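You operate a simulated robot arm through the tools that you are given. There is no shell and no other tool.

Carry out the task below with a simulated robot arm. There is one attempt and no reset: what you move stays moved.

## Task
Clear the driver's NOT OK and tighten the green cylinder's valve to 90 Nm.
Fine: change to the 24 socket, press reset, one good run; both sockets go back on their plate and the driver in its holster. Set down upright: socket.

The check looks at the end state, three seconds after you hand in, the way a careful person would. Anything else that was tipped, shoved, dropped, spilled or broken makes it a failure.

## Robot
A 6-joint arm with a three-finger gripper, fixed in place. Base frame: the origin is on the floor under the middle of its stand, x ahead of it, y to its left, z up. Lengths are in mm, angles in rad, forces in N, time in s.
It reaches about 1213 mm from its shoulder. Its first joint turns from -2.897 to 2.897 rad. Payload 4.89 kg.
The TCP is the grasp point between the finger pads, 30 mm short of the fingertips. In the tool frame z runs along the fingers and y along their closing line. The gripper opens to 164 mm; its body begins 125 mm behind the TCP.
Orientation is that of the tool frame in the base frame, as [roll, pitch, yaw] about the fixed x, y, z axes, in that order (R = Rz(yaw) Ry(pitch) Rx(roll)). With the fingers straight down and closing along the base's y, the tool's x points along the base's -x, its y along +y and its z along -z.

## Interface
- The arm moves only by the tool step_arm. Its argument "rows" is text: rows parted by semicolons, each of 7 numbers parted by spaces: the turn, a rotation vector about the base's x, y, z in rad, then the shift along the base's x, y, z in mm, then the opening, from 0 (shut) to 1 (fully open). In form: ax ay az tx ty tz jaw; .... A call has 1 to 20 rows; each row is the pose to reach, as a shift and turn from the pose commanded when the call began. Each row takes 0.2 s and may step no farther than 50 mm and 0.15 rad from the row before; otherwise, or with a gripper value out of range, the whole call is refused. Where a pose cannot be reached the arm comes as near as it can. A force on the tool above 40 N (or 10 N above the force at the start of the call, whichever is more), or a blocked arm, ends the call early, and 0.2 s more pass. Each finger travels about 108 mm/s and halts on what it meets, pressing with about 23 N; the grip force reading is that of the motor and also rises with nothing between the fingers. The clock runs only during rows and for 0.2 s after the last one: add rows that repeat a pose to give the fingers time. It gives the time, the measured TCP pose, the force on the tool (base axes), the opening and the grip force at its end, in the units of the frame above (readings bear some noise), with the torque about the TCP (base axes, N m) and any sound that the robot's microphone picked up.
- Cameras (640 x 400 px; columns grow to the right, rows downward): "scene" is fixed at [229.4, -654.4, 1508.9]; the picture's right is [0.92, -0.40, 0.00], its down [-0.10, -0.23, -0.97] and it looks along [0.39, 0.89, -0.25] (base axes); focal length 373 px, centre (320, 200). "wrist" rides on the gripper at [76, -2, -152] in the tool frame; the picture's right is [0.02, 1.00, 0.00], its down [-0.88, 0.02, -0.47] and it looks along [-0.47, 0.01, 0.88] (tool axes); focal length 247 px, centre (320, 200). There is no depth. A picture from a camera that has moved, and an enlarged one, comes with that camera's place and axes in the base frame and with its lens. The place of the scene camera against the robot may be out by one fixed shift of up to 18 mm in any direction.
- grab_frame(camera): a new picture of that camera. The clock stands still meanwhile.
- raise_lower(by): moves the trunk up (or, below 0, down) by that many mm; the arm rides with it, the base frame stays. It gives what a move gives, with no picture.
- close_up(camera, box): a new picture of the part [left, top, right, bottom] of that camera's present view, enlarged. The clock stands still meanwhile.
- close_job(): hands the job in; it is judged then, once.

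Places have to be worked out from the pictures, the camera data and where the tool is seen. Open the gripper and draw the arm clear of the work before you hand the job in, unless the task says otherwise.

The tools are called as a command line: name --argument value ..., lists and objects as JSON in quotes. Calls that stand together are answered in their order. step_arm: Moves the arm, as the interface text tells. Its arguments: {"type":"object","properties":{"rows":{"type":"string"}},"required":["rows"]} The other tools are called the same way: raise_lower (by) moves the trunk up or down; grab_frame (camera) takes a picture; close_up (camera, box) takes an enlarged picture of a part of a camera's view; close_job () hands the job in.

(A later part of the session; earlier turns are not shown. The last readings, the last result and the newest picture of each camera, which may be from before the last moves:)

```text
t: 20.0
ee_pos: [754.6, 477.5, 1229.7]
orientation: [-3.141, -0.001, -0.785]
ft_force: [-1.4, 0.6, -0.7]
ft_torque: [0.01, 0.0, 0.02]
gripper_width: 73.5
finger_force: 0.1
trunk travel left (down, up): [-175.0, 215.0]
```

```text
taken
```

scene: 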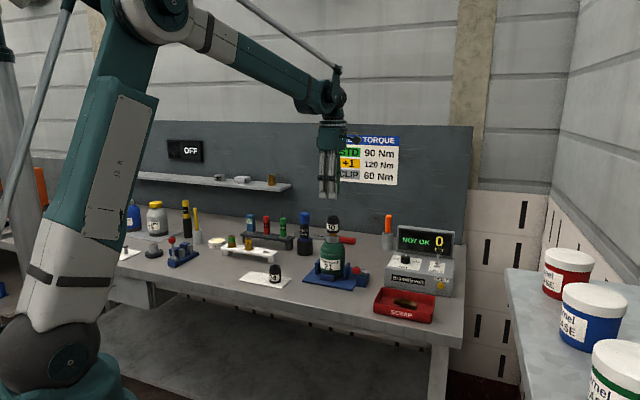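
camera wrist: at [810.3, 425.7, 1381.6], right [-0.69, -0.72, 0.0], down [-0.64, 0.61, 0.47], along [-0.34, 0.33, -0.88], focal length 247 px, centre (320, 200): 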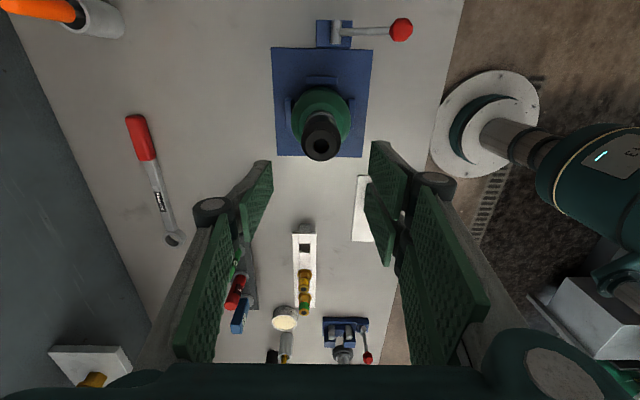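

close_up --camera "wrist" --box '[260, 70, 400, 180]'

```text
3.64 times, centred on (330, 125) of wrist
camera zoom: at [810.3, 425.7, 1381.6], right [-0.69, -0.72, 0.0], down [-0.64, 0.61, 0.47], along [-0.34, 0.33, -0.88], focal length 898 px, centre (284, 473)
```

zoom: 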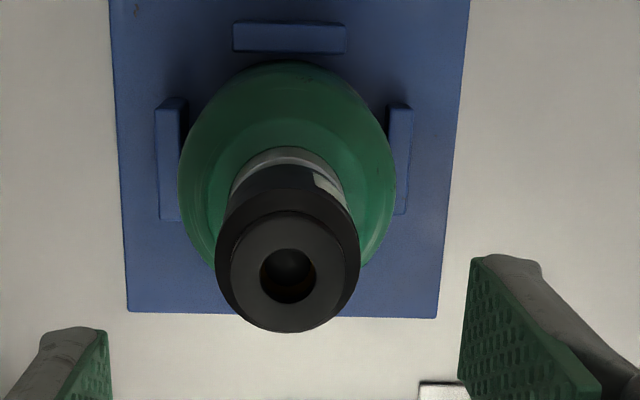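

The 30 socket is almost under the TCP. I'll descend until the tips are just above its top and re-check.

step_arm --rows "0 0 0 1 -1 -25 0.45; 0 0 0 1 -1 -50 0.45; 0 0 0 1 -1 -65 0.45; 0 0 0 1 -1 -65 0.45"

grab_frame --camera "wrist"

close_up --camera "scene" --box '[290, 170, 380, 290]'

```text
t: 21.0
ee_pos: [756.0, 476.4, 1164.2]
orientation: [-3.142, 0.0, -0.784]
ft_force: [0.3, 0.3, 0.2]
ft_torque: [-0.05, 0.05, 0.02]
gripper_width: 73.8
finger_force: 0.1
trunk travel left (down, up): [-175.0, 215.0]
```

```text
taken
camera wrist: at [811.5, 424.5, 1316.4], right [-0.69, -0.72, 0.0], down [-0.64, 0.61, 0.47], along [-0.34, 0.33, -0.88], focal length 247 px, centre (320, 200)
```

wrist: 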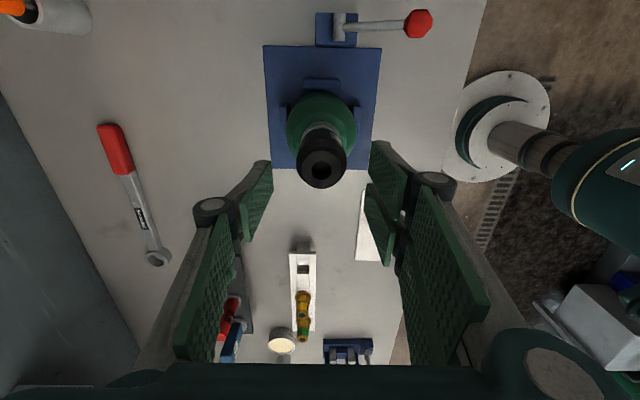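

```text
3.33 times, centred on (335, 230) of scene
camera zoom: at [229.4, -654.4, 1508.9], right [0.92, -0.4, 0.0], down [-0.1, -0.23, -0.97], along [0.39, 0.89, -0.25], focal length 1242 px, centre (270, 100)
```

zoom: 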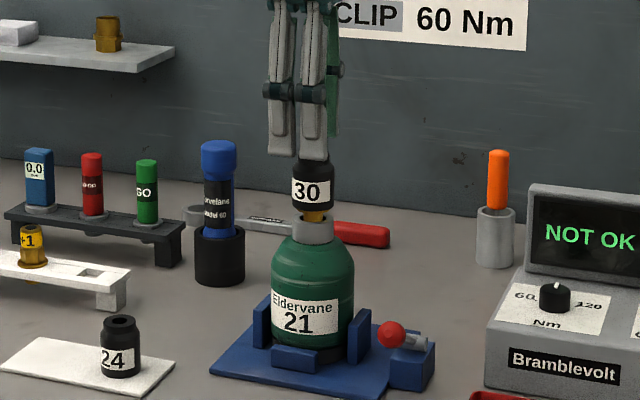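

Alignment is good to within 1–2 mm. I'll lower to TCP z≈1100, putting the tips about 15 mm above the collar, and close on the socket.

step_arm --rows "0 0 0 0 0 -25 0.45; 0 0 0 0 0 -45 0.45; 0 0 0 0 0 -63 0.45; 0 0 0 0 0 -63 0.45; 0 0 0 0 0 -63 0.3; 0 0 0 0 0 -63 0.2; 0 0 0 0 0 -63 0.15; 0 0 0 0 0 -63 0.15"

grab_frame --camera "wrist"

close_up --camera "scene" --box '[290, 170, 380, 290]'

```text
t: 22.8
ee_pos: [755.7, 475.6, 1101.7]
orientation: [3.139, 0.0, -0.784]
ft_force: [0.6, -0.4, -0.1]
ft_torque: [-0.01, 0.03, 0.0]
gripper_width: 38.3
finger_force: 23.1
trunk travel left (down, up): [-175.0, 215.0]
```

```text
taken
camera wrist: at [811.3, 423.7, 1253.9], right [-0.69, -0.72, 0.0], down [-0.64, 0.61, 0.47], along [-0.34, 0.33, -0.88], focal length 247 px, centre (320, 200)
```

wrist: 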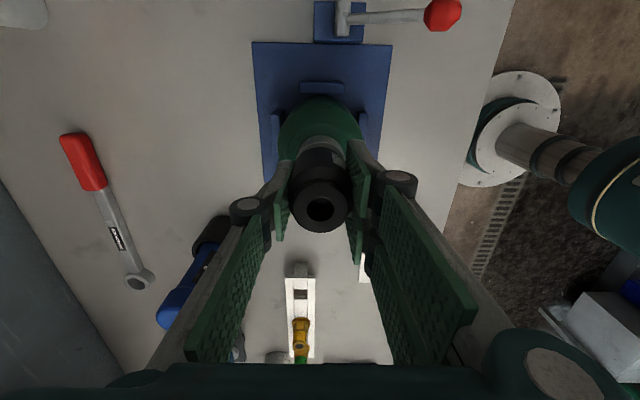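

```text
3.33 times, centred on (335, 230) of scene
camera zoom: at [229.4, -654.4, 1508.9], right [0.92, -0.4, 0.0], down [-0.1, -0.23, -0.97], along [0.39, 0.89, -0.25], focal length 1242 px, centre (270, 100)
```

zoom: 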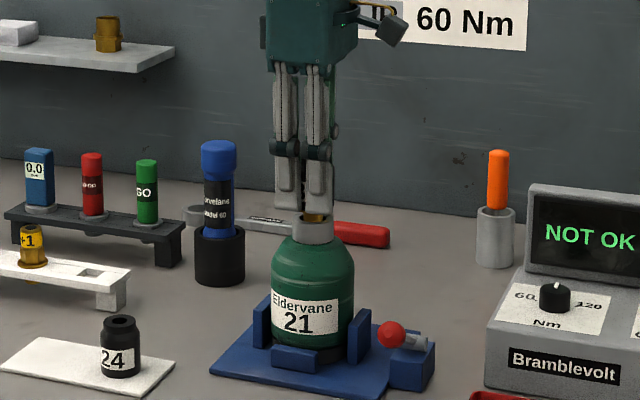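

Socket 30 is gripped at 38.3 mm with no side force. I'll lift it straight up off the valve.

step_arm --rows "0 0 0 0 0 0 0.12; 0 0 0 0 0 5 0.12; 0 0 0 0 0 15 0.12; 0 0 0 0 0 30 0.12; 0 0 0 0 0 50 0.12; 0 0 0 0 0 75 0.12; 0 0 0 0 0 100 0.12; 0 0 0 0 0 100 0.12"

grab_frame --camera "wrist"

close_up --camera "scene" --box '[290, 140, 380, 290]'

```text
t: 24.6
ee_pos: [757.2, 476.4, 1202.5]
orientation: [3.141, 0.001, -0.785]
ft_force: [-0.8, -0.3, -0.9]
ft_torque: [0.02, -0.03, -0.02]
gripper_width: 37.8
finger_force: 23.1
trunk travel left (down, up): [-175.0, 215.0]
```

```text
taken
camera wrist: at [811.6, 424.5, 1354.1], right [-0.69, -0.72, 0.0], down [-0.64, 0.61, 0.47], along [-0.34, 0.33, -0.88], focal length 247 px, centre (320, 200)
```

wrist: 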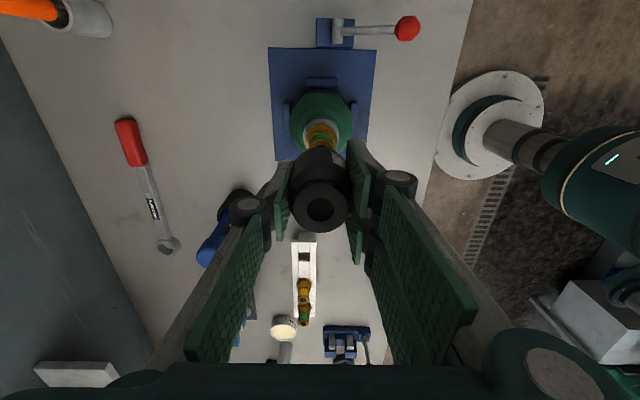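

```text
2.67 times, centred on (335, 215) of scene
camera zoom: at [229.4, -654.4, 1508.9], right [0.92, -0.4, 0.0], down [-0.1, -0.23, -0.97], along [0.39, 0.89, -0.25], focal length 994 px, centre (280, 160)
```

zoom: 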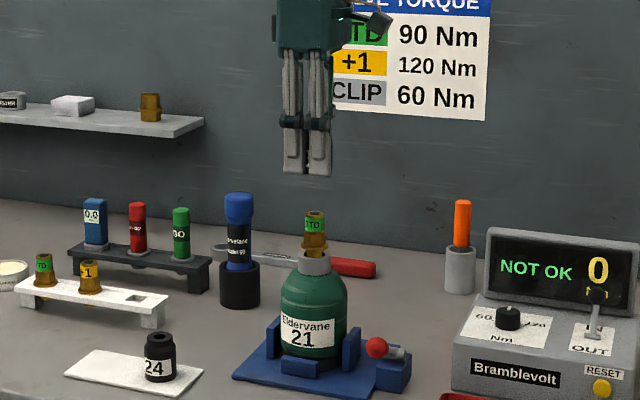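

close_up --camera "scene" --box '[320, 160, 360, 260]'

close_up --camera "wrist" --box '[260, 100, 380, 260]'

```text
4.00 times, centred on (340, 210) of scene
camera zoom: at [229.4, -654.4, 1508.9], right [0.92, -0.4, 0.0], down [-0.1, -0.23, -0.97], along [0.39, 0.89, -0.25], focal length 1490 px, centre (240, 160)
```

zoom: 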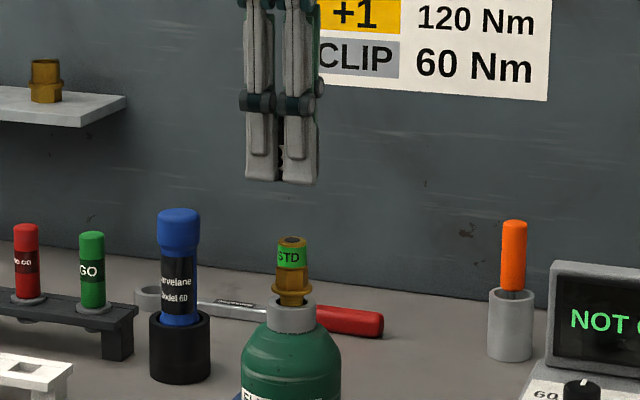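

```text
2.50 times, centred on (320, 180) of wrist
camera zoom: at [811.6, 424.5, 1354.1], right [-0.69, -0.72, 0.0], down [-0.64, 0.61, 0.47], along [-0.34, 0.33, -0.88], focal length 617 px, centre (320, 250)
```

zoom: 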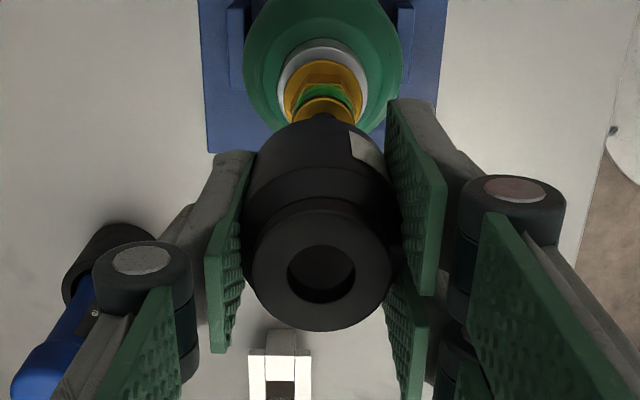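

The STD valve is now exposed, which confirms 90 Nm is right. I'll carry the 30 socket high to above the empty left half of the plate, estimated at (492,568).

step_arm --rows "0 0 0 -30 10 0 0.12; 0 0 0 -70 24 0 0.12; 0 0 0 -110 38 0 0.12; 0 0 0 -150 52 0 0.12; 0 0 0 -190 66 0 0.12; 0 0 0 -230 80 0 0.12; 0 0 0 -265 92 0 0.12; 0 0 0 -265 92 -40 0.12; 0 0 0 -265 92 -80 0.12; 0 0 0 -265 92 -120 0.12; 0 0 0 -265 92 -140 0.12; 0 0 0 -265 92 -140 0.12"

grab_frame --camera "wrist"

grab_frame --camera "scene"

```text
t: 27.2
ee_pos: [489.4, 567.6, 1059.8]
orientation: [-3.14, 0.0, -0.785]
ft_force: [0.4, 0.9, -0.6]
ft_torque: [-0.08, 0.05, 0.0]
gripper_width: 38.3
finger_force: 23.3
trunk travel left (down, up): [-175.0, 215.0]
```

```text
taken
camera wrist: at [546.0, 515.7, 1211.8], right [-0.69, -0.72, 0.0], down [-0.64, 0.61, 0.47], along [-0.34, 0.33, -0.88], focal length 247 px, centre (320, 200)
```

wrist: 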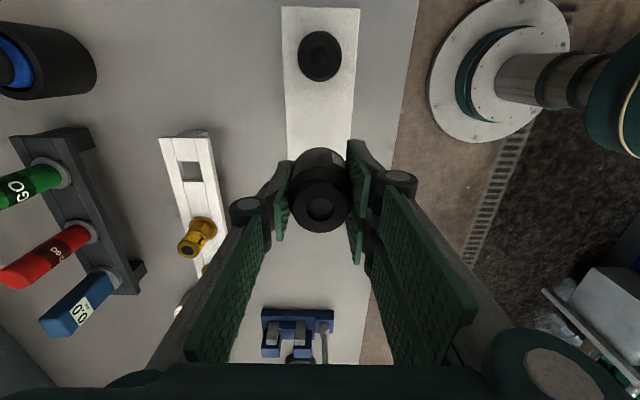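

```text
taken
```

scene: 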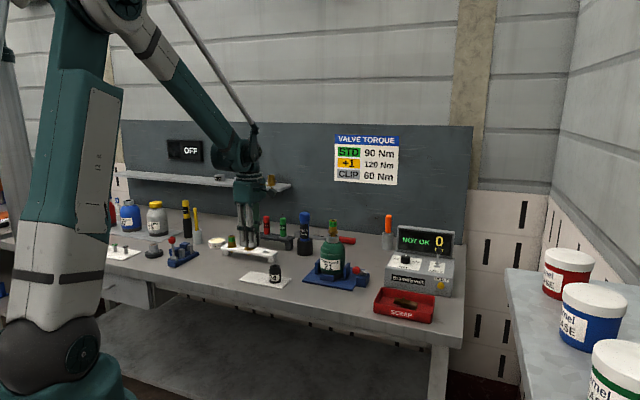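

close_up --camera "wrist" --box '[260, 0, 400, 110]'

close_up --camera "scene" --box '[210, 180, 310, 300]'

```text
3.64 times, centred on (330, 55) of wrist
camera zoom: at [546.0, 515.7, 1211.8], right [-0.69, -0.72, 0.0], down [-0.64, 0.61, 0.47], along [-0.34, 0.33, -0.88], focal length 898 px, centre (284, 727)
```

zoom: 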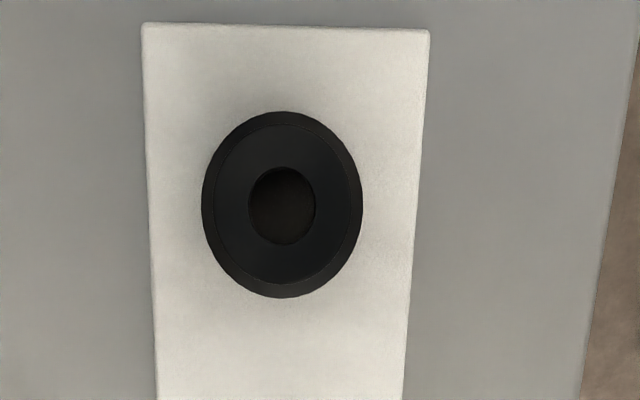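

```text
3.33 times, centred on (260, 240) of scene
camera zoom: at [229.4, -654.4, 1508.9], right [0.92, -0.4, 0.0], down [-0.1, -0.23, -0.97], along [0.39, 0.89, -0.25], focal length 1242 px, centre (520, 67)
```

zoom: 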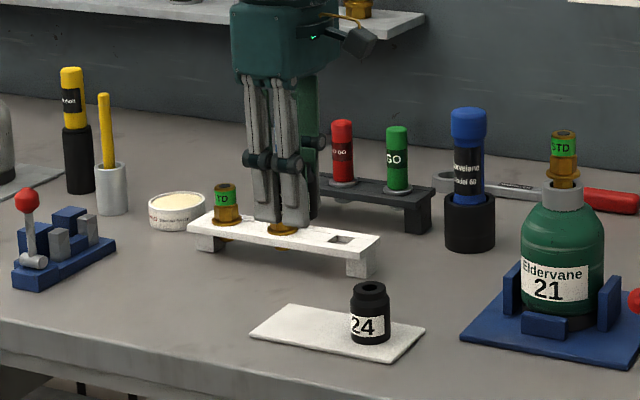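

The plate edges line up with the tool. The 24 is at (553,509.5) and the free spot works out at about (498,564). I'll shift there and come down to just above the plate.

step_arm --rows "0 0 0 8.4 -3.9 0 0.12; 0 0 0 8.4 -3.9 -30 0.12; 0 0 0 8.4 -3.9 -60 0.12; 0 0 0 8.4 -3.9 -90 0.12; 0 0 0 8.4 -3.9 -110 0.12; 0 0 0 8.4 -3.9 -110 0.12"

close_up --camera "scene" --box '[225, 220, 305, 300]'

grab_frame --camera "wrist"

```text
t: 28.6
ee_pos: [499.2, 565.0, 949.4]
orientation: [-3.141, -0.001, -0.784]
ft_force: [1.0, 0.3, -0.9]
ft_torque: [-0.02, 0.02, -0.01]
gripper_width: 38.2
finger_force: 22.8
trunk travel left (down, up): [-175.0, 215.0]
```

```text
5.00 times, centred on (265, 260) of scene
camera zoom: at [229.4, -654.4, 1508.9], right [0.92, -0.4, 0.0], down [-0.1, -0.23, -0.97], along [0.39, 0.89, -0.25], focal length 1863 px, centre (595, -100)
```

zoom: 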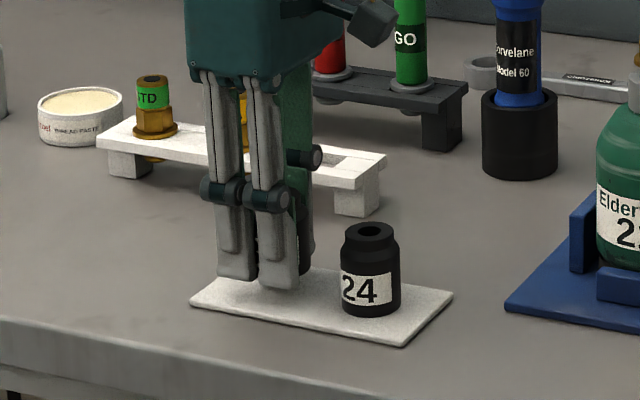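

```text
taken
camera wrist: at [554.5, 512.9, 1102.0], right [-0.69, -0.72, 0.0], down [-0.64, 0.61, 0.47], along [-0.34, 0.33, -0.88], focal length 247 px, centre (320, 200)
```

wrist: 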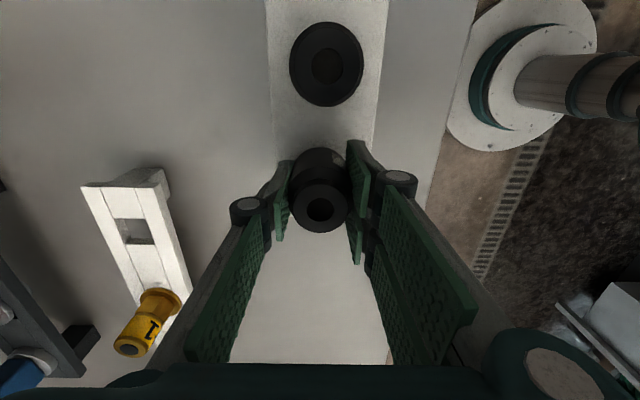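

step_arm --rows "0 0 0 -0.8 -0.8 -3 0.12; 0 0 0 -0.8 -0.8 -6 0.12; 0 0 0 -0.8 -0.8 -8 0.12; 0 0 0 -0.8 -0.8 -8 0.12"

close_up --camera "scene" --box '[240, 240, 290, 290]'

```text
t: 29.6
ee_pos: [498.3, 563.3, 943.6]
orientation: [3.141, -0.002, -0.786]
ft_force: [-0.6, -0.5, -1.0]
ft_torque: [-0.01, 0.0, -0.03]
gripper_width: 38.1
finger_force: 23.3
trunk travel left (down, up): [-175.0, 215.0]
```

```text
8.00 times, centred on (265, 265) of scene
camera zoom: at [229.4, -654.4, 1508.9], right [0.92, -0.4, 0.0], down [-0.1, -0.23, -0.97], along [0.39, 0.89, -0.25], focal length 2981 px, centre (760, -320)
```

zoom: 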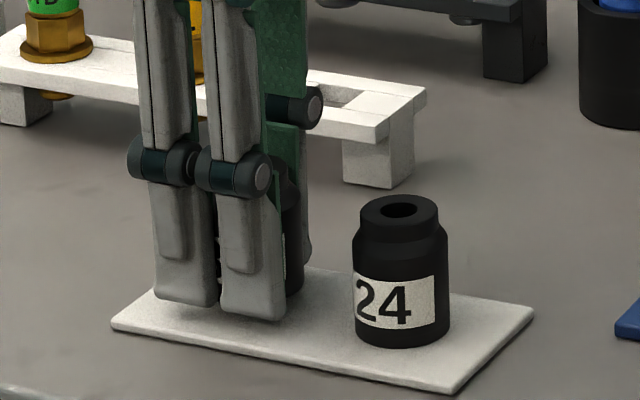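

Estimated 9–12 mm of gap left. I'll lower 6 mm, then continue in small steps.

step_arm --rows "0 0 0 0 0 -3 0.12; 0 0 0 0 0 -6 0.12; 0 0 0 0 0 -6 0.12"

close_up --camera "scene" --box '[240, 240, 290, 290]'

```text
t: 30.4
ee_pos: [498.9, 564.2, 937.7]
orientation: [-3.141, 0.0, -0.785]
ft_force: [-0.5, 0.4, -0.7]
ft_torque: [0.03, 0.02, 0.0]
gripper_width: 38.3
finger_force: 22.6
trunk travel left (down, up): [-175.0, 215.0]
```

```text
8.00 times, centred on (265, 265) of scene
camera zoom: at [229.4, -654.4, 1508.9], right [0.92, -0.4, 0.0], down [-0.1, -0.23, -0.97], along [0.39, 0.89, -0.25], focal length 2981 px, centre (760, -320)
```

zoom: 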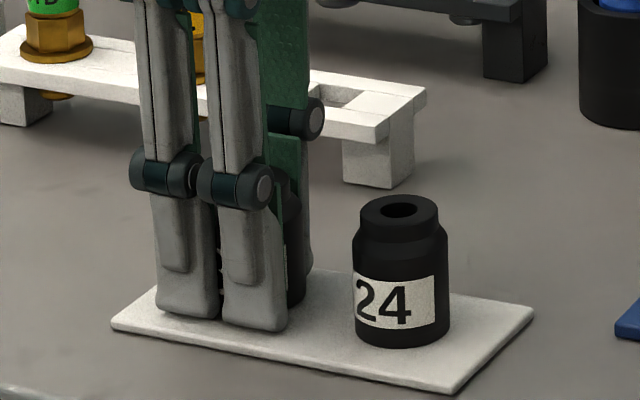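

step_arm --rows "0 0 0 0 0 -1 0.12; 0 0 0 0 0 -2 0.12; 0 0 0 0 0 -3 0.12; 0 0 0 0 0 -3 0.12"

close_up --camera "scene" --box '[240, 240, 290, 290]'

```text
t: 31.5
ee_pos: [497.9, 563.5, 934.5]
orientation: [-3.141, -0.001, -0.785]
ft_force: [-1.4, -0.4, 26.6]
ft_torque: [-0.26, 0.44, 0.05]
gripper_width: 38.1
finger_force: 22.9
trunk travel left (down, up): [-175.0, 215.0]
stopped in row 4: the force on the tool passed its limit at 41 N (the readings are from after the stop); the commanded pose is now the measured one
```

```text
8.00 times, centred on (265, 265) of scene
camera zoom: at [229.4, -654.4, 1508.9], right [0.92, -0.4, 0.0], down [-0.1, -0.23, -0.97], along [0.39, 0.89, -0.25], focal length 2981 px, centre (760, -320)
```

zoom: 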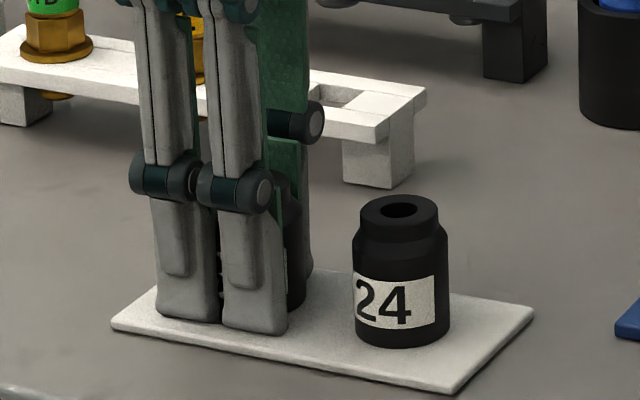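

Contact was felt at TCP z≈934.5, with the socket or fingertips on the plate. I'll relax upward a hair and open slowly to let it stand.

step_arm --rows "0 0 0 0 0 0.8 0.12; 0 0 0 0 0 0.8 0.2; 0 0 0 0 0 0.8 0.26; 0 0 0 0 0 0.8 0.32; 0 0 0 0 0 0.8 0.4; 0 0 0 0 0 0.8 0.4"

grab_frame --camera "wrist"

close_up --camera "scene" --box '[240, 240, 290, 290]'

```text
t: 32.9
ee_pos: [499.1, 563.9, 934.3]
orientation: [3.141, 0.0, -0.786]
ft_force: [-1.6, 0.8, 0.9]
ft_torque: [-0.02, 0.02, 0.01]
gripper_width: 65.7
finger_force: 0.0
trunk travel left (down, up): [-175.0, 215.0]
```

```text
taken
camera wrist: at [554.2, 512.1, 1087.4], right [-0.69, -0.72, 0.0], down [-0.64, 0.61, 0.47], along [-0.34, 0.33, -0.88], focal length 247 px, centre (320, 200)
```

wrist: 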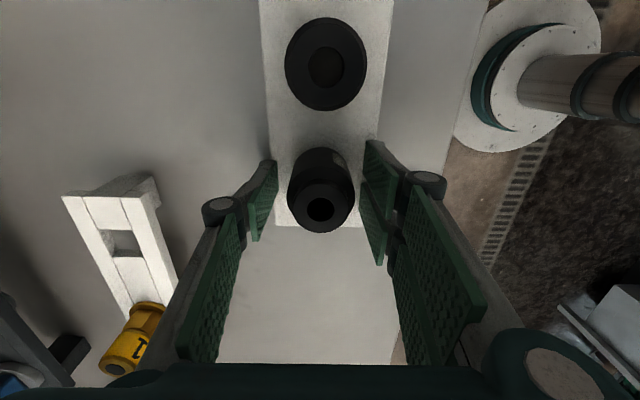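

```text
8.00 times, centred on (265, 265) of scene
camera zoom: at [229.4, -654.4, 1508.9], right [0.92, -0.4, 0.0], down [-0.1, -0.23, -0.97], along [0.39, 0.89, -0.25], focal length 2981 px, centre (760, -320)
```

zoom: 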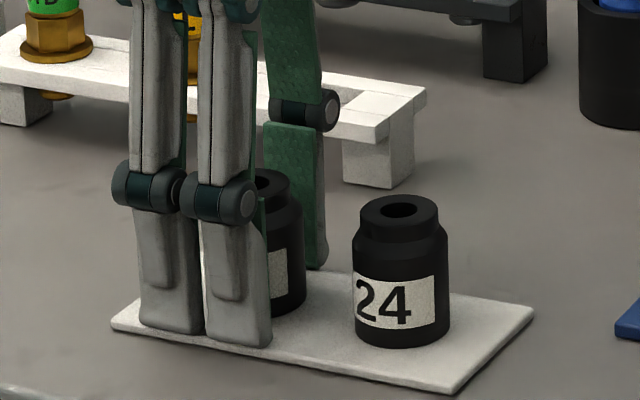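

The 30 socket stands upright on the plate next to the 24. I'll rise clear and move above the 24 socket at (553,509.5).

step_arm --rows "0 0 0 0 0 20 0.42; 0 0 0 0 0 50 0.45; 0 0 0 0 0 80 0.45; 0 0 0 0 0 105 0.45; 0 0 0 27 -27 105 0.45; 0 0 0 54 -54 105 0.45; 0 0 0 54 -54 80 0.45; 0 0 0 54 -54 80 0.45"

grab_frame --camera "wrist"

close_up --camera "scene" --box '[235, 230, 305, 300]'

```text
t: 34.7
ee_pos: [553.1, 511.9, 1013.7]
orientation: [3.142, 0.002, -0.786]
ft_force: [-0.5, 0.0, 0.0]
ft_torque: [0.04, 0.03, 0.0]
gripper_width: 73.7
finger_force: 0.0
trunk travel left (down, up): [-175.0, 215.0]
```

```text
taken
camera wrist: at [607.8, 460.5, 1166.0], right [-0.69, -0.72, 0.0], down [-0.64, 0.61, 0.47], along [-0.34, 0.33, -0.88], focal length 247 px, centre (320, 200)
```

wrist: 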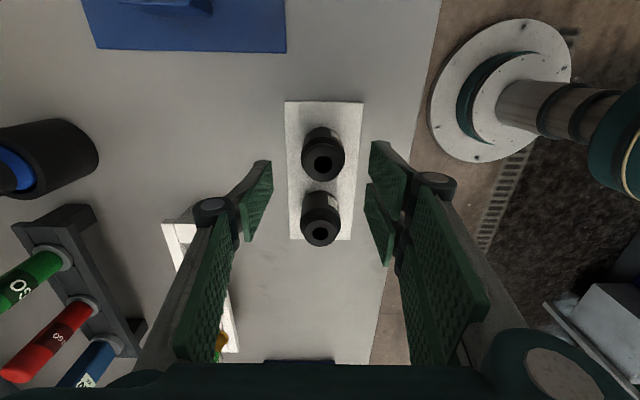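

```text
5.71 times, centred on (270, 265) of scene
camera zoom: at [229.4, -654.4, 1508.9], right [0.92, -0.4, 0.0], down [-0.1, -0.23, -0.97], along [0.39, 0.89, -0.25], focal length 2129 px, centre (606, -171)
```

zoom: 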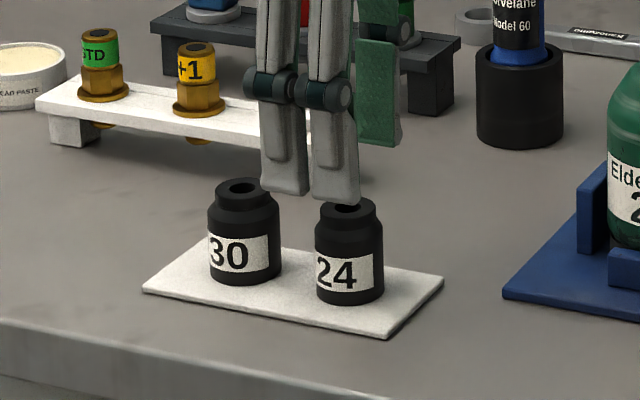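

Both sockets stand upright, and the 24 is right under the TCP. I'll grip it a bit higher (tips ~12 mm above the plate) so its bottom sticks out below the fingers.

step_arm --rows "0 0 0 0 -0.5 -25 0.45; 0 0 0 0 -0.5 -50 0.45; 0 0 0 0 -0.5 -68 0.45; 0 0 0 0 -0.5 -68 0.45; 0 0 0 0 -0.5 -68 0.32; 0 0 0 0 -0.5 -68 0.22; 0 0 0 0 -0.5 -68 0.12; 0 0 0 0 -0.5 -68 0.1"

grab_frame --camera "wrist"

close_up --camera "scene" --box '[235, 230, 305, 300]'

```text
t: 36.5
ee_pos: [552.0, 509.7, 946.9]
orientation: [-3.142, 0.0, -0.785]
ft_force: [0.3, 0.6, -0.1]
ft_torque: [-0.03, 0.0, 0.0]
gripper_width: 36.1
finger_force: 22.8
trunk travel left (down, up): [-175.0, 215.0]
```

```text
taken
camera wrist: at [608.3, 458.3, 1099.0], right [-0.69, -0.72, 0.0], down [-0.64, 0.61, 0.47], along [-0.34, 0.33, -0.88], focal length 247 px, centre (320, 200)
```

wrist: 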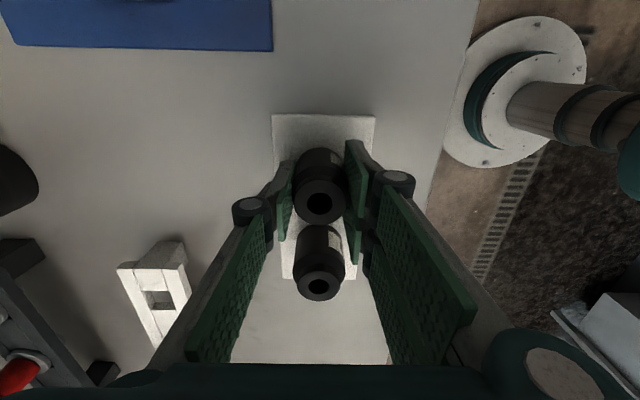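

```text
5.71 times, centred on (270, 265) of scene
camera zoom: at [229.4, -654.4, 1508.9], right [0.92, -0.4, 0.0], down [-0.1, -0.23, -0.97], along [0.39, 0.89, -0.25], focal length 2129 px, centre (606, -171)
```

zoom: 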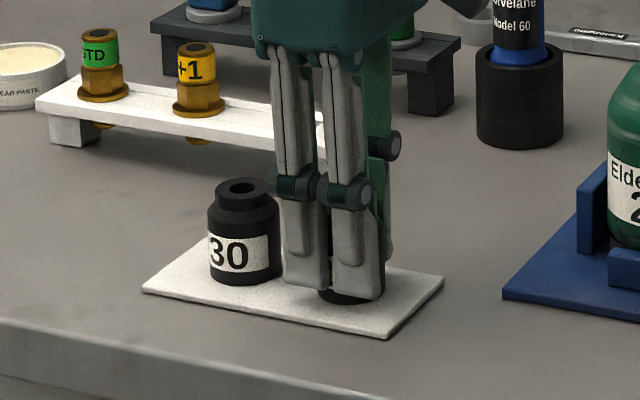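

The 24 socket is gripped at 36.1 mm. I'll lift it and carry it towards the valve, pausing with the camera right above the valve so I can measure its axis.

step_arm --rows "0 0 0 0 0 5 0.1; 0 0 0 0 0 30 0.1; 0 0 0 0 0 70 0.1; 0 0 0 0 0 115 0.1; 0 0 0 0 0 160 0.1; 0 0 0 0 0 205 0.1; 0 0 0 0 0 253 0.1; 0 0 0 35 3 253 0.1; 0 0 0 75 7 253 0.1; 0 0 0 115 11 253 0.1; 0 0 0 155 15 253 0.1; 0 0 0 155 15 253 0.1; 0 0 0 155 15 253 0.1"

grab_frame --camera "wrist"

close_up --camera "scene" --box '[290, 170, 370, 260]'

```text
t: 39.3
ee_pos: [705.8, 524.5, 1200.7]
orientation: [-3.142, 0.0, -0.784]
ft_force: [-0.2, -0.5, -1.5]
ft_torque: [0.0, 0.07, -0.01]
gripper_width: 35.6
finger_force: 22.6
trunk travel left (down, up): [-175.0, 215.0]
```

```text
taken
camera wrist: at [762.3, 472.0, 1352.8], right [-0.69, -0.72, 0.0], down [-0.64, 0.61, 0.47], along [-0.34, 0.33, -0.88], focal length 247 px, centre (320, 200)
```

wrist: 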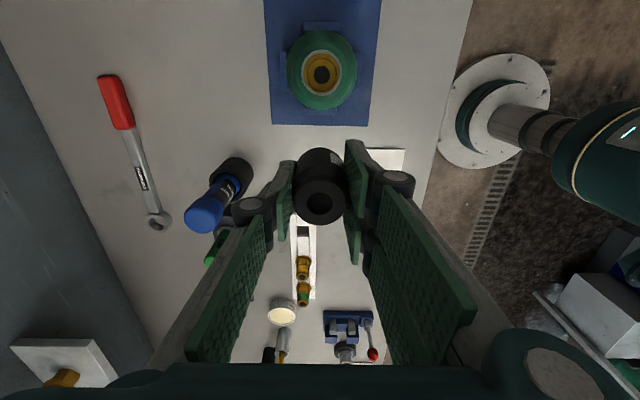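

```text
4.44 times, centred on (330, 215) of scene
camera zoom: at [229.4, -654.4, 1508.9], right [0.92, -0.4, 0.0], down [-0.1, -0.23, -0.97], along [0.39, 0.89, -0.25], focal length 1656 px, centre (276, 133)
```

zoom: 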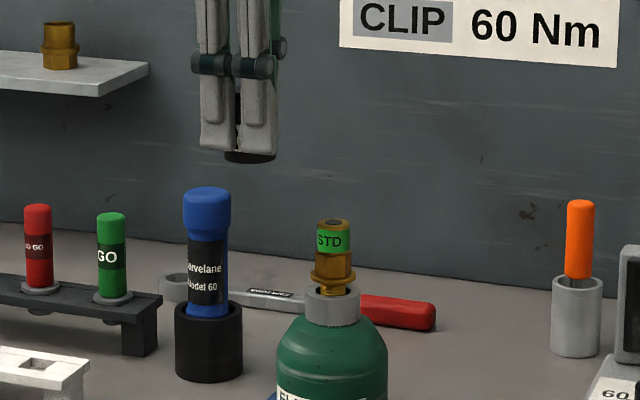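

close_up --camera "wrist" --box '[285, 40, 360, 105]'

close_up --camera "wrist" --box '[270, 130, 370, 240]'

close_up --camera "scene" --box '[315, 210, 355, 250]'

```text
6.15 times, centred on (322, 72) of wrist
camera zoom: at [762.3, 472.0, 1352.8], right [-0.69, -0.72, 0.0], down [-0.64, 0.61, 0.47], along [-0.34, 0.33, -0.88], focal length 1520 px, centre (305, 985)
```

zoom: 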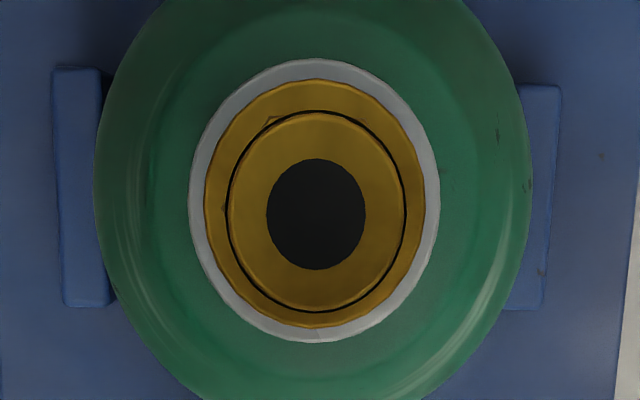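

```text
3.64 times, centred on (320, 185) of wrist
camera zoom: at [762.3, 472.0, 1352.8], right [-0.69, -0.72, 0.0], down [-0.64, 0.61, 0.47], along [-0.34, 0.33, -0.88], focal length 898 px, centre (320, 254)
```

zoom: 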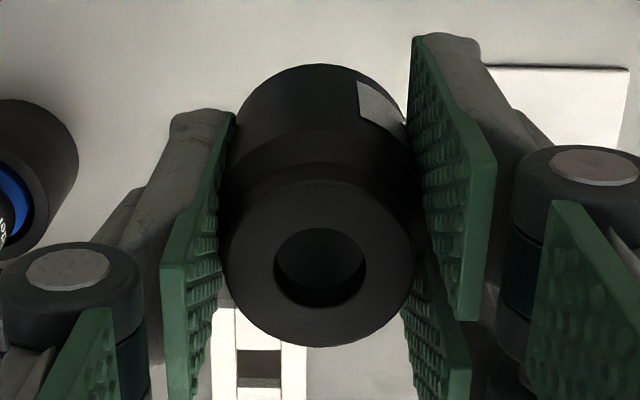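

```text
10.00 times, centred on (335, 230) of scene
camera zoom: at [229.4, -654.4, 1508.9], right [0.92, -0.4, 0.0], down [-0.1, -0.23, -0.97], along [0.39, 0.89, -0.25], focal length 3726 px, centre (170, -100)
```

zoom: 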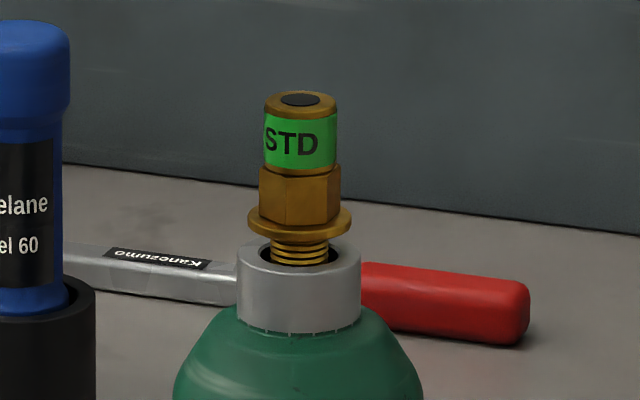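

The valve axis reads (758,474) and its top is at about z 1107. I'll move the 24 socket over it (shift +50.4,−50.4) and stop just above the valve top.

step_arm --rows "0 0 0 25 -25 0 0.1; 0 0 0 50.4 -50.4 0 0.1; 0 0 0 50.4 -50.4 -20 0.1; 0 0 0 50.4 -50.4 -35 0.1; 0 0 0 50.4 -50.4 -35 0.1"

close_up --camera "scene" --box '[305, 190, 365, 250]'

close_up --camera "wrist" --box '[260, 60, 390, 240]'

```text
t: 40.5
ee_pos: [757.7, 473.3, 1164.4]
orientation: [3.141, -0.001, -0.785]
ft_force: [0.3, 0.0, -1.8]
ft_torque: [-0.01, 0.04, 0.02]
gripper_width: 35.7
finger_force: 22.7
trunk travel left (down, up): [-175.0, 215.0]
```

```text
6.67 times, centred on (335, 220) of scene
camera zoom: at [229.4, -654.4, 1508.9], right [0.92, -0.4, 0.0], down [-0.1, -0.23, -0.97], along [0.39, 0.89, -0.25], focal length 2484 px, centre (220, 67)
```

zoom: 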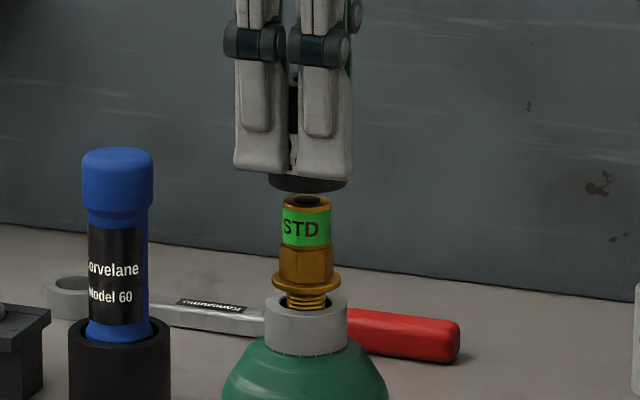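

```text
2.22 times, centred on (325, 150) of wrist
camera zoom: at [812.9, 422.0, 1316.8], right [-0.69, -0.72, 0.0], down [-0.64, 0.61, 0.47], along [-0.34, 0.33, -0.88], focal length 549 px, centre (309, 311)
```

zoom: 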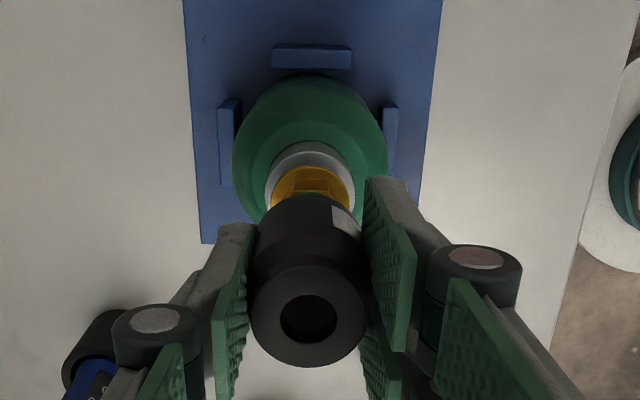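

Alignment over the valve looks very good, with about 10 mm of gap. I'll lower slowly onto the valve and watch the force.

step_arm --rows "0 0 0 0 0 -5 0.1; 0 0 0 0 0 -9 0.1; 0 0 0 0 0 -12 0.1; 0 0 0 0 0 -15 0.1; 0 0 0 0 0 -18 0.1; 0 0 0 0 0 -21 0.1; 0 0 0 0 0 -24 0.1; 0 0 0 0 0 -24 0.1"

close_up --camera "scene" --box '[305, 190, 365, 250]'

```text
t: 42.3
ee_pos: [758.0, 474.0, 1140.0]
orientation: [-3.141, -0.001, -0.786]
ft_force: [0.0, -0.3, -1.7]
ft_torque: [-0.02, 0.0, 0.04]
gripper_width: 35.9
finger_force: 23.1
trunk travel left (down, up): [-175.0, 215.0]
```

```text
6.67 times, centred on (335, 220) of scene
camera zoom: at [229.4, -654.4, 1508.9], right [0.92, -0.4, 0.0], down [-0.1, -0.23, -0.97], along [0.39, 0.89, -0.25], focal length 2484 px, centre (220, 67)
```

zoom: 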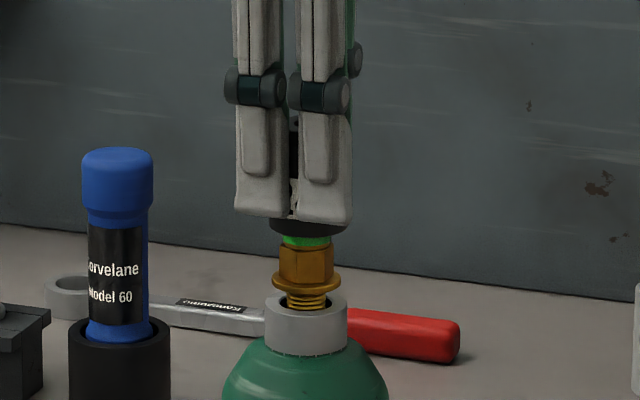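

The valve top has entered the socket with no force. I'll keep going slowly over the hex.

step_arm --rows "0 0 0 0 0 -3 0.1; 0 0 0 0 0 -6 0.1; 0 0 0 0 0 -9 0.1; 0 0 0 0 0 -12 0.1; 0 0 0 0 0 -15 0.1; 0 0 0 0 0 -18 0.1; 0 0 0 0 0 -21 0.1; 0 0 0 0 0 -24 0.1; 0 0 0 0 0 -24 0.1"

close_up --camera "scene" --box '[305, 190, 365, 250]'

```text
t: 44.3
ee_pos: [758.5, 472.7, 1116.4]
orientation: [3.141, 0.001, -0.785]
ft_force: [-1.0, -0.3, -1.8]
ft_torque: [-0.01, 0.03, 0.0]
gripper_width: 35.9
finger_force: 23.0
trunk travel left (down, up): [-175.0, 215.0]
```

```text
6.67 times, centred on (335, 220) of scene
camera zoom: at [229.4, -654.4, 1508.9], right [0.92, -0.4, 0.0], down [-0.1, -0.23, -0.97], along [0.39, 0.89, -0.25], focal length 2484 px, centre (220, 67)
```

zoom: 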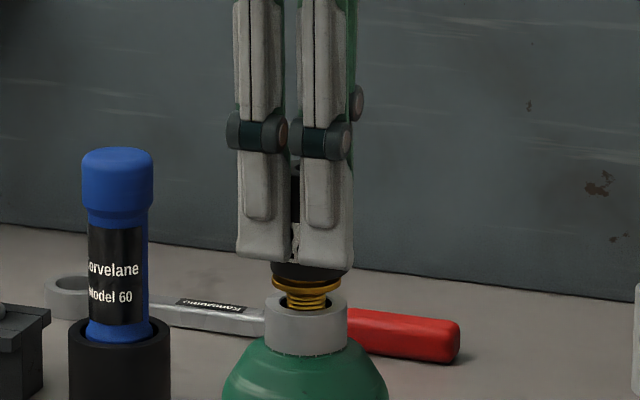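

step_arm --rows "0 0 0 0 0 -1 0.1; 0 0 0 0 0 -2 0.1; 0 0 0 0 0 -3 0.1; 0 0 0 0 0 -4 0.1; 0 0 0 0 0 -5 0.1; 0 0 0 0 0 -5 0.1"

close_up --camera "scene" --box '[305, 190, 365, 250]'

```text
t: 45.7
ee_pos: [758.2, 474.9, 1111.9]
orientation: [-3.141, 0.0, -0.785]
ft_force: [3.8, 1.3, 15.2]
ft_torque: [0.02, -0.13, -0.01]
gripper_width: 35.8
finger_force: 23.3
trunk travel left (down, up): [-175.0, 215.0]
```

```text
6.67 times, centred on (335, 220) of scene
camera zoom: at [229.4, -654.4, 1508.9], right [0.92, -0.4, 0.0], down [-0.1, -0.23, -0.97], along [0.39, 0.89, -0.25], focal length 2484 px, centre (220, 67)
```

zoom: 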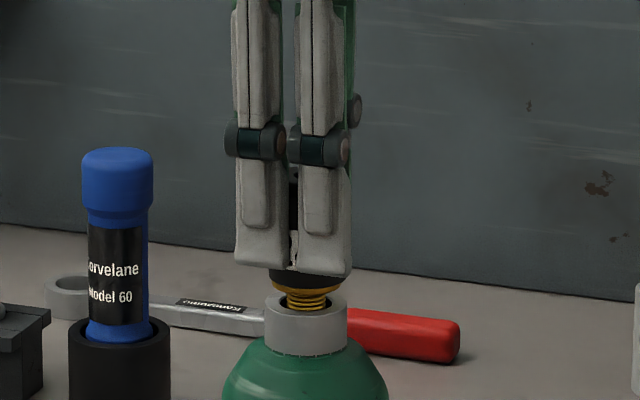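

The socket is seated on the flange (15 N contact). I'll release and rise straight up.

step_arm --rows "0 0 0 0 0 0.5 0.1; 0 0 0 0 0 0.5 0.2; 0 0 0 0 0 0.5 0.28; 0 0 0 0 0 0.5 0.36; 0 0 0 0 0 0.5 0.45; 0 0 0 0 0 0.5 0.45; 0 0 0 0 0 25 0.45; 0 0 0 0 0 60 0.45; 0 0 0 0 0 100 0.45; 0 0 0 0 0 130 0.45; 0 0 0 0 0 130 0.45"

grab_frame --camera "wrist"

close_up --camera "scene" --box '[290, 190, 380, 290]'

```text
t: 48.1
ee_pos: [758.2, 473.1, 1242.7]
orientation: [3.141, 0.0, -0.787]
ft_force: [-1.3, -0.6, 0.3]
ft_torque: [0.08, -0.04, -0.01]
gripper_width: 74.0
finger_force: 0.0
trunk travel left (down, up): [-175.0, 215.0]
```

```text
taken
camera wrist: at [813.4, 421.9, 1395.1], right [-0.69, -0.72, 0.0], down [-0.64, 0.61, 0.47], along [-0.34, 0.33, -0.88], focal length 247 px, centre (320, 200)
```

wrist: 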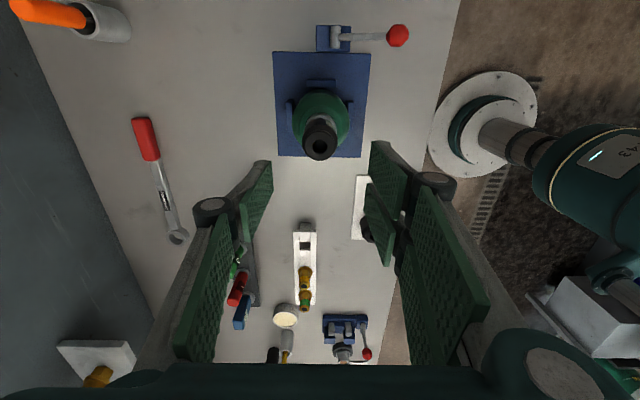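

```text
4.00 times, centred on (335, 240) of scene
camera zoom: at [229.4, -654.4, 1508.9], right [0.92, -0.4, 0.0], down [-0.1, -0.23, -0.97], along [0.39, 0.89, -0.25], focal length 1490 px, centre (260, 40)
```

zoom: 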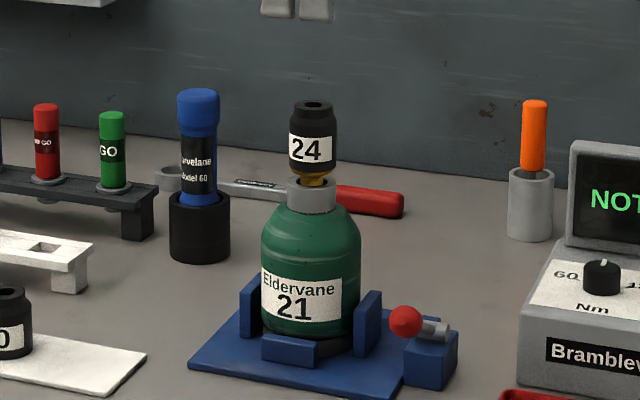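

The 24 is seated on the valve. Now for the reset button: I'll turn the tool back to face the controller front, close the fingers and stand off in front of it.

step_arm --rows "0 0 -0.112 12 -26 0 0.3; 0 0 -0.224 24 -52 0 0.2; 0 0 -0.336 36 -77 0 0.1; 0 0 -0.448 48 -103 0 0; 0 0 -0.56 60 -129 0 0; 0 0 -0.672 72 -154 0 0; 0 0 -0.784 84 -180 0 0; 0 0 -0.896 96 -206 0 0; 0 0 -1.008 108 -232 0 0; 0 0 -1.12 120 -257 0 0; 0 0 -1.232 132 -283 0 0; 0 0 -1.344 144 -309 -10 0; 0 0 -1.456 156 -334 -20 0; 0 0 -1.57 169 -360 -30 0; 0 0 -1.57 169 -360 -40 0"

step_arm --rows "0.088 -0.088 0 0 0 -10 0; 0.177 -0.177 0 0 0 -30 0; 0.265 -0.265 0 0 0 -60 0; 0.354 -0.354 0 0 0 -90 0; 0.354 -0.354 0 0 0 -110 0; 0.354 -0.354 0 0 0 -110 0"

grab_frame --camera "wrist"

grab_frame --camera "scene"

```text
t: 51.3
ee_pos: [926.9, 112.9, 1202.6]
orientation: [-3.141, 0.0, -2.359]
ft_force: [0.2, -0.1, -0.3]
ft_torque: [0.03, 0.03, 0.01]
gripper_width: 0.0
finger_force: 22.9
trunk travel left (down, up): [-175.0, 215.0]
```

```text
t: 52.7
ee_pos: [925.7, 113.7, 1093.1]
orientation: [-3.14, 0.5, -2.356]
ft_force: [-0.3, -0.4, 0.1]
ft_torque: [0.08, 0.04, 0.03]
gripper_width: 0.0
finger_force: 23.3
trunk travel left (down, up): [-175.0, 215.0]
```

```text
taken
camera wrist: at [828.6, 15.4, 1189.4], right [-0.72, 0.69, -0.01], down [0.37, 0.4, 0.84], along [0.59, 0.6, -0.55], focal length 247 px, centre (320, 200)
```

wrist: 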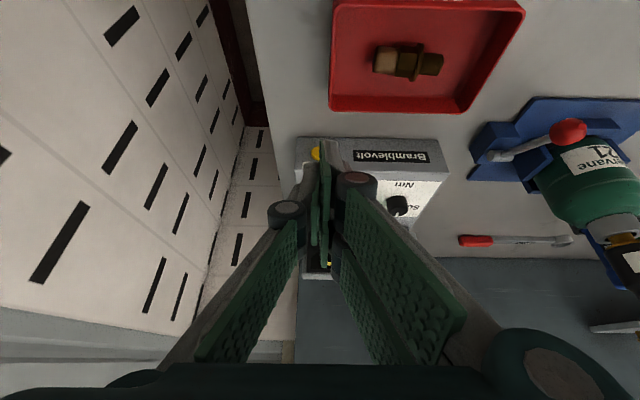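

```text
taken
```

scene: 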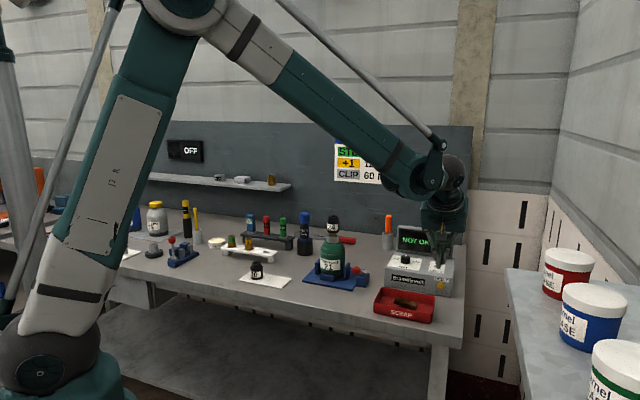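

close_up --camera "wrist" --box '[280, 100, 400, 220]'

close_up --camera "scene" --box '[370, 210, 480, 330]'

```text
3.33 times, centred on (340, 160) of wrist
camera zoom: at [828.6, 15.4, 1189.4], right [-0.72, 0.69, -0.01], down [0.37, 0.4, 0.84], along [0.59, 0.6, -0.55], focal length 823 px, centre (253, 333)
```

zoom: 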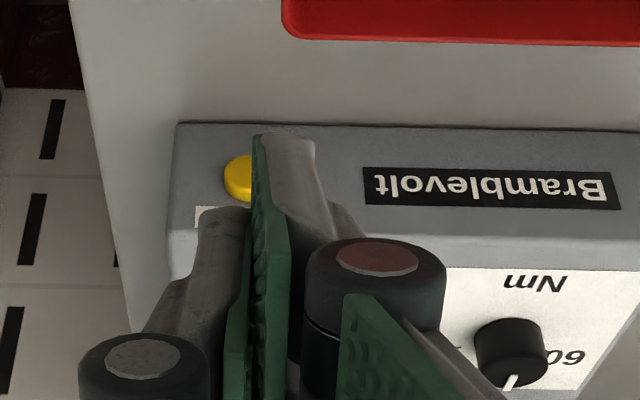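

```text
3.33 times, centred on (425, 270) of scene
camera zoom: at [229.4, -654.4, 1508.9], right [0.92, -0.4, 0.0], down [-0.1, -0.23, -0.97], along [0.39, 0.89, -0.25], focal length 1242 px, centre (-30, -33)
```

zoom: 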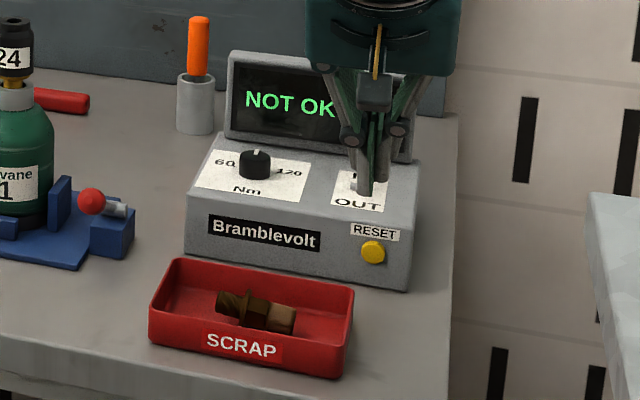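

The button is at about (1011,197,940) and clear of the tray. I'll reduce the tilt to 0.3 rad and come down to a stand-off about 30 mm in front of it.

step_arm --rows "-0.047 0.047 0 14 10 -20 0; -0.094 0.094 0 28 20 -45 0; -0.1414 0.1414 0 41 31 -75 0; -0.1414 0.1414 0 41 31 -105 0; -0.1414 0.1414 0 41 31 -136 0; -0.1414 0.1414 0 41 31 -136 0"

grab_frame --camera "wrist"

close_up --camera "scene" --box '[390, 230, 470, 310]'

```text
t: 54.1
ee_pos: [966.5, 146.8, 956.5]
orientation: [-3.141, 0.299, -2.358]
ft_force: [1.4, 0.2, 0.3]
ft_torque: [-0.02, 0.02, 0.01]
gripper_width: 0.1
finger_force: 22.7
trunk travel left (down, up): [-175.0, 215.0]
```

```text
taken
camera wrist: at [885.4, 62.5, 1079.1], right [-0.72, 0.69, -0.01], down [0.48, 0.51, 0.71], along [0.5, 0.51, -0.7], focal length 247 px, centre (320, 200)
```

wrist: 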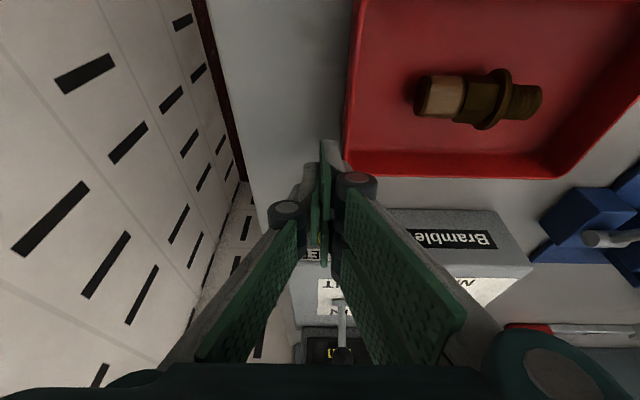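

```text
5.00 times, centred on (430, 270) of scene
camera zoom: at [229.4, -654.4, 1508.9], right [0.92, -0.4, 0.0], down [-0.1, -0.23, -0.97], along [0.39, 0.89, -0.25], focal length 1863 px, centre (-230, -150)
```

zoom: 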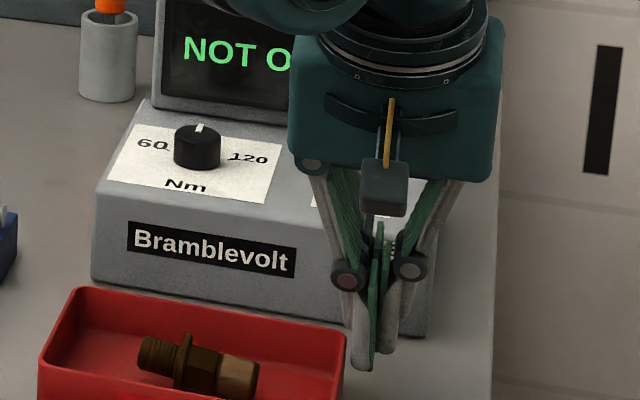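

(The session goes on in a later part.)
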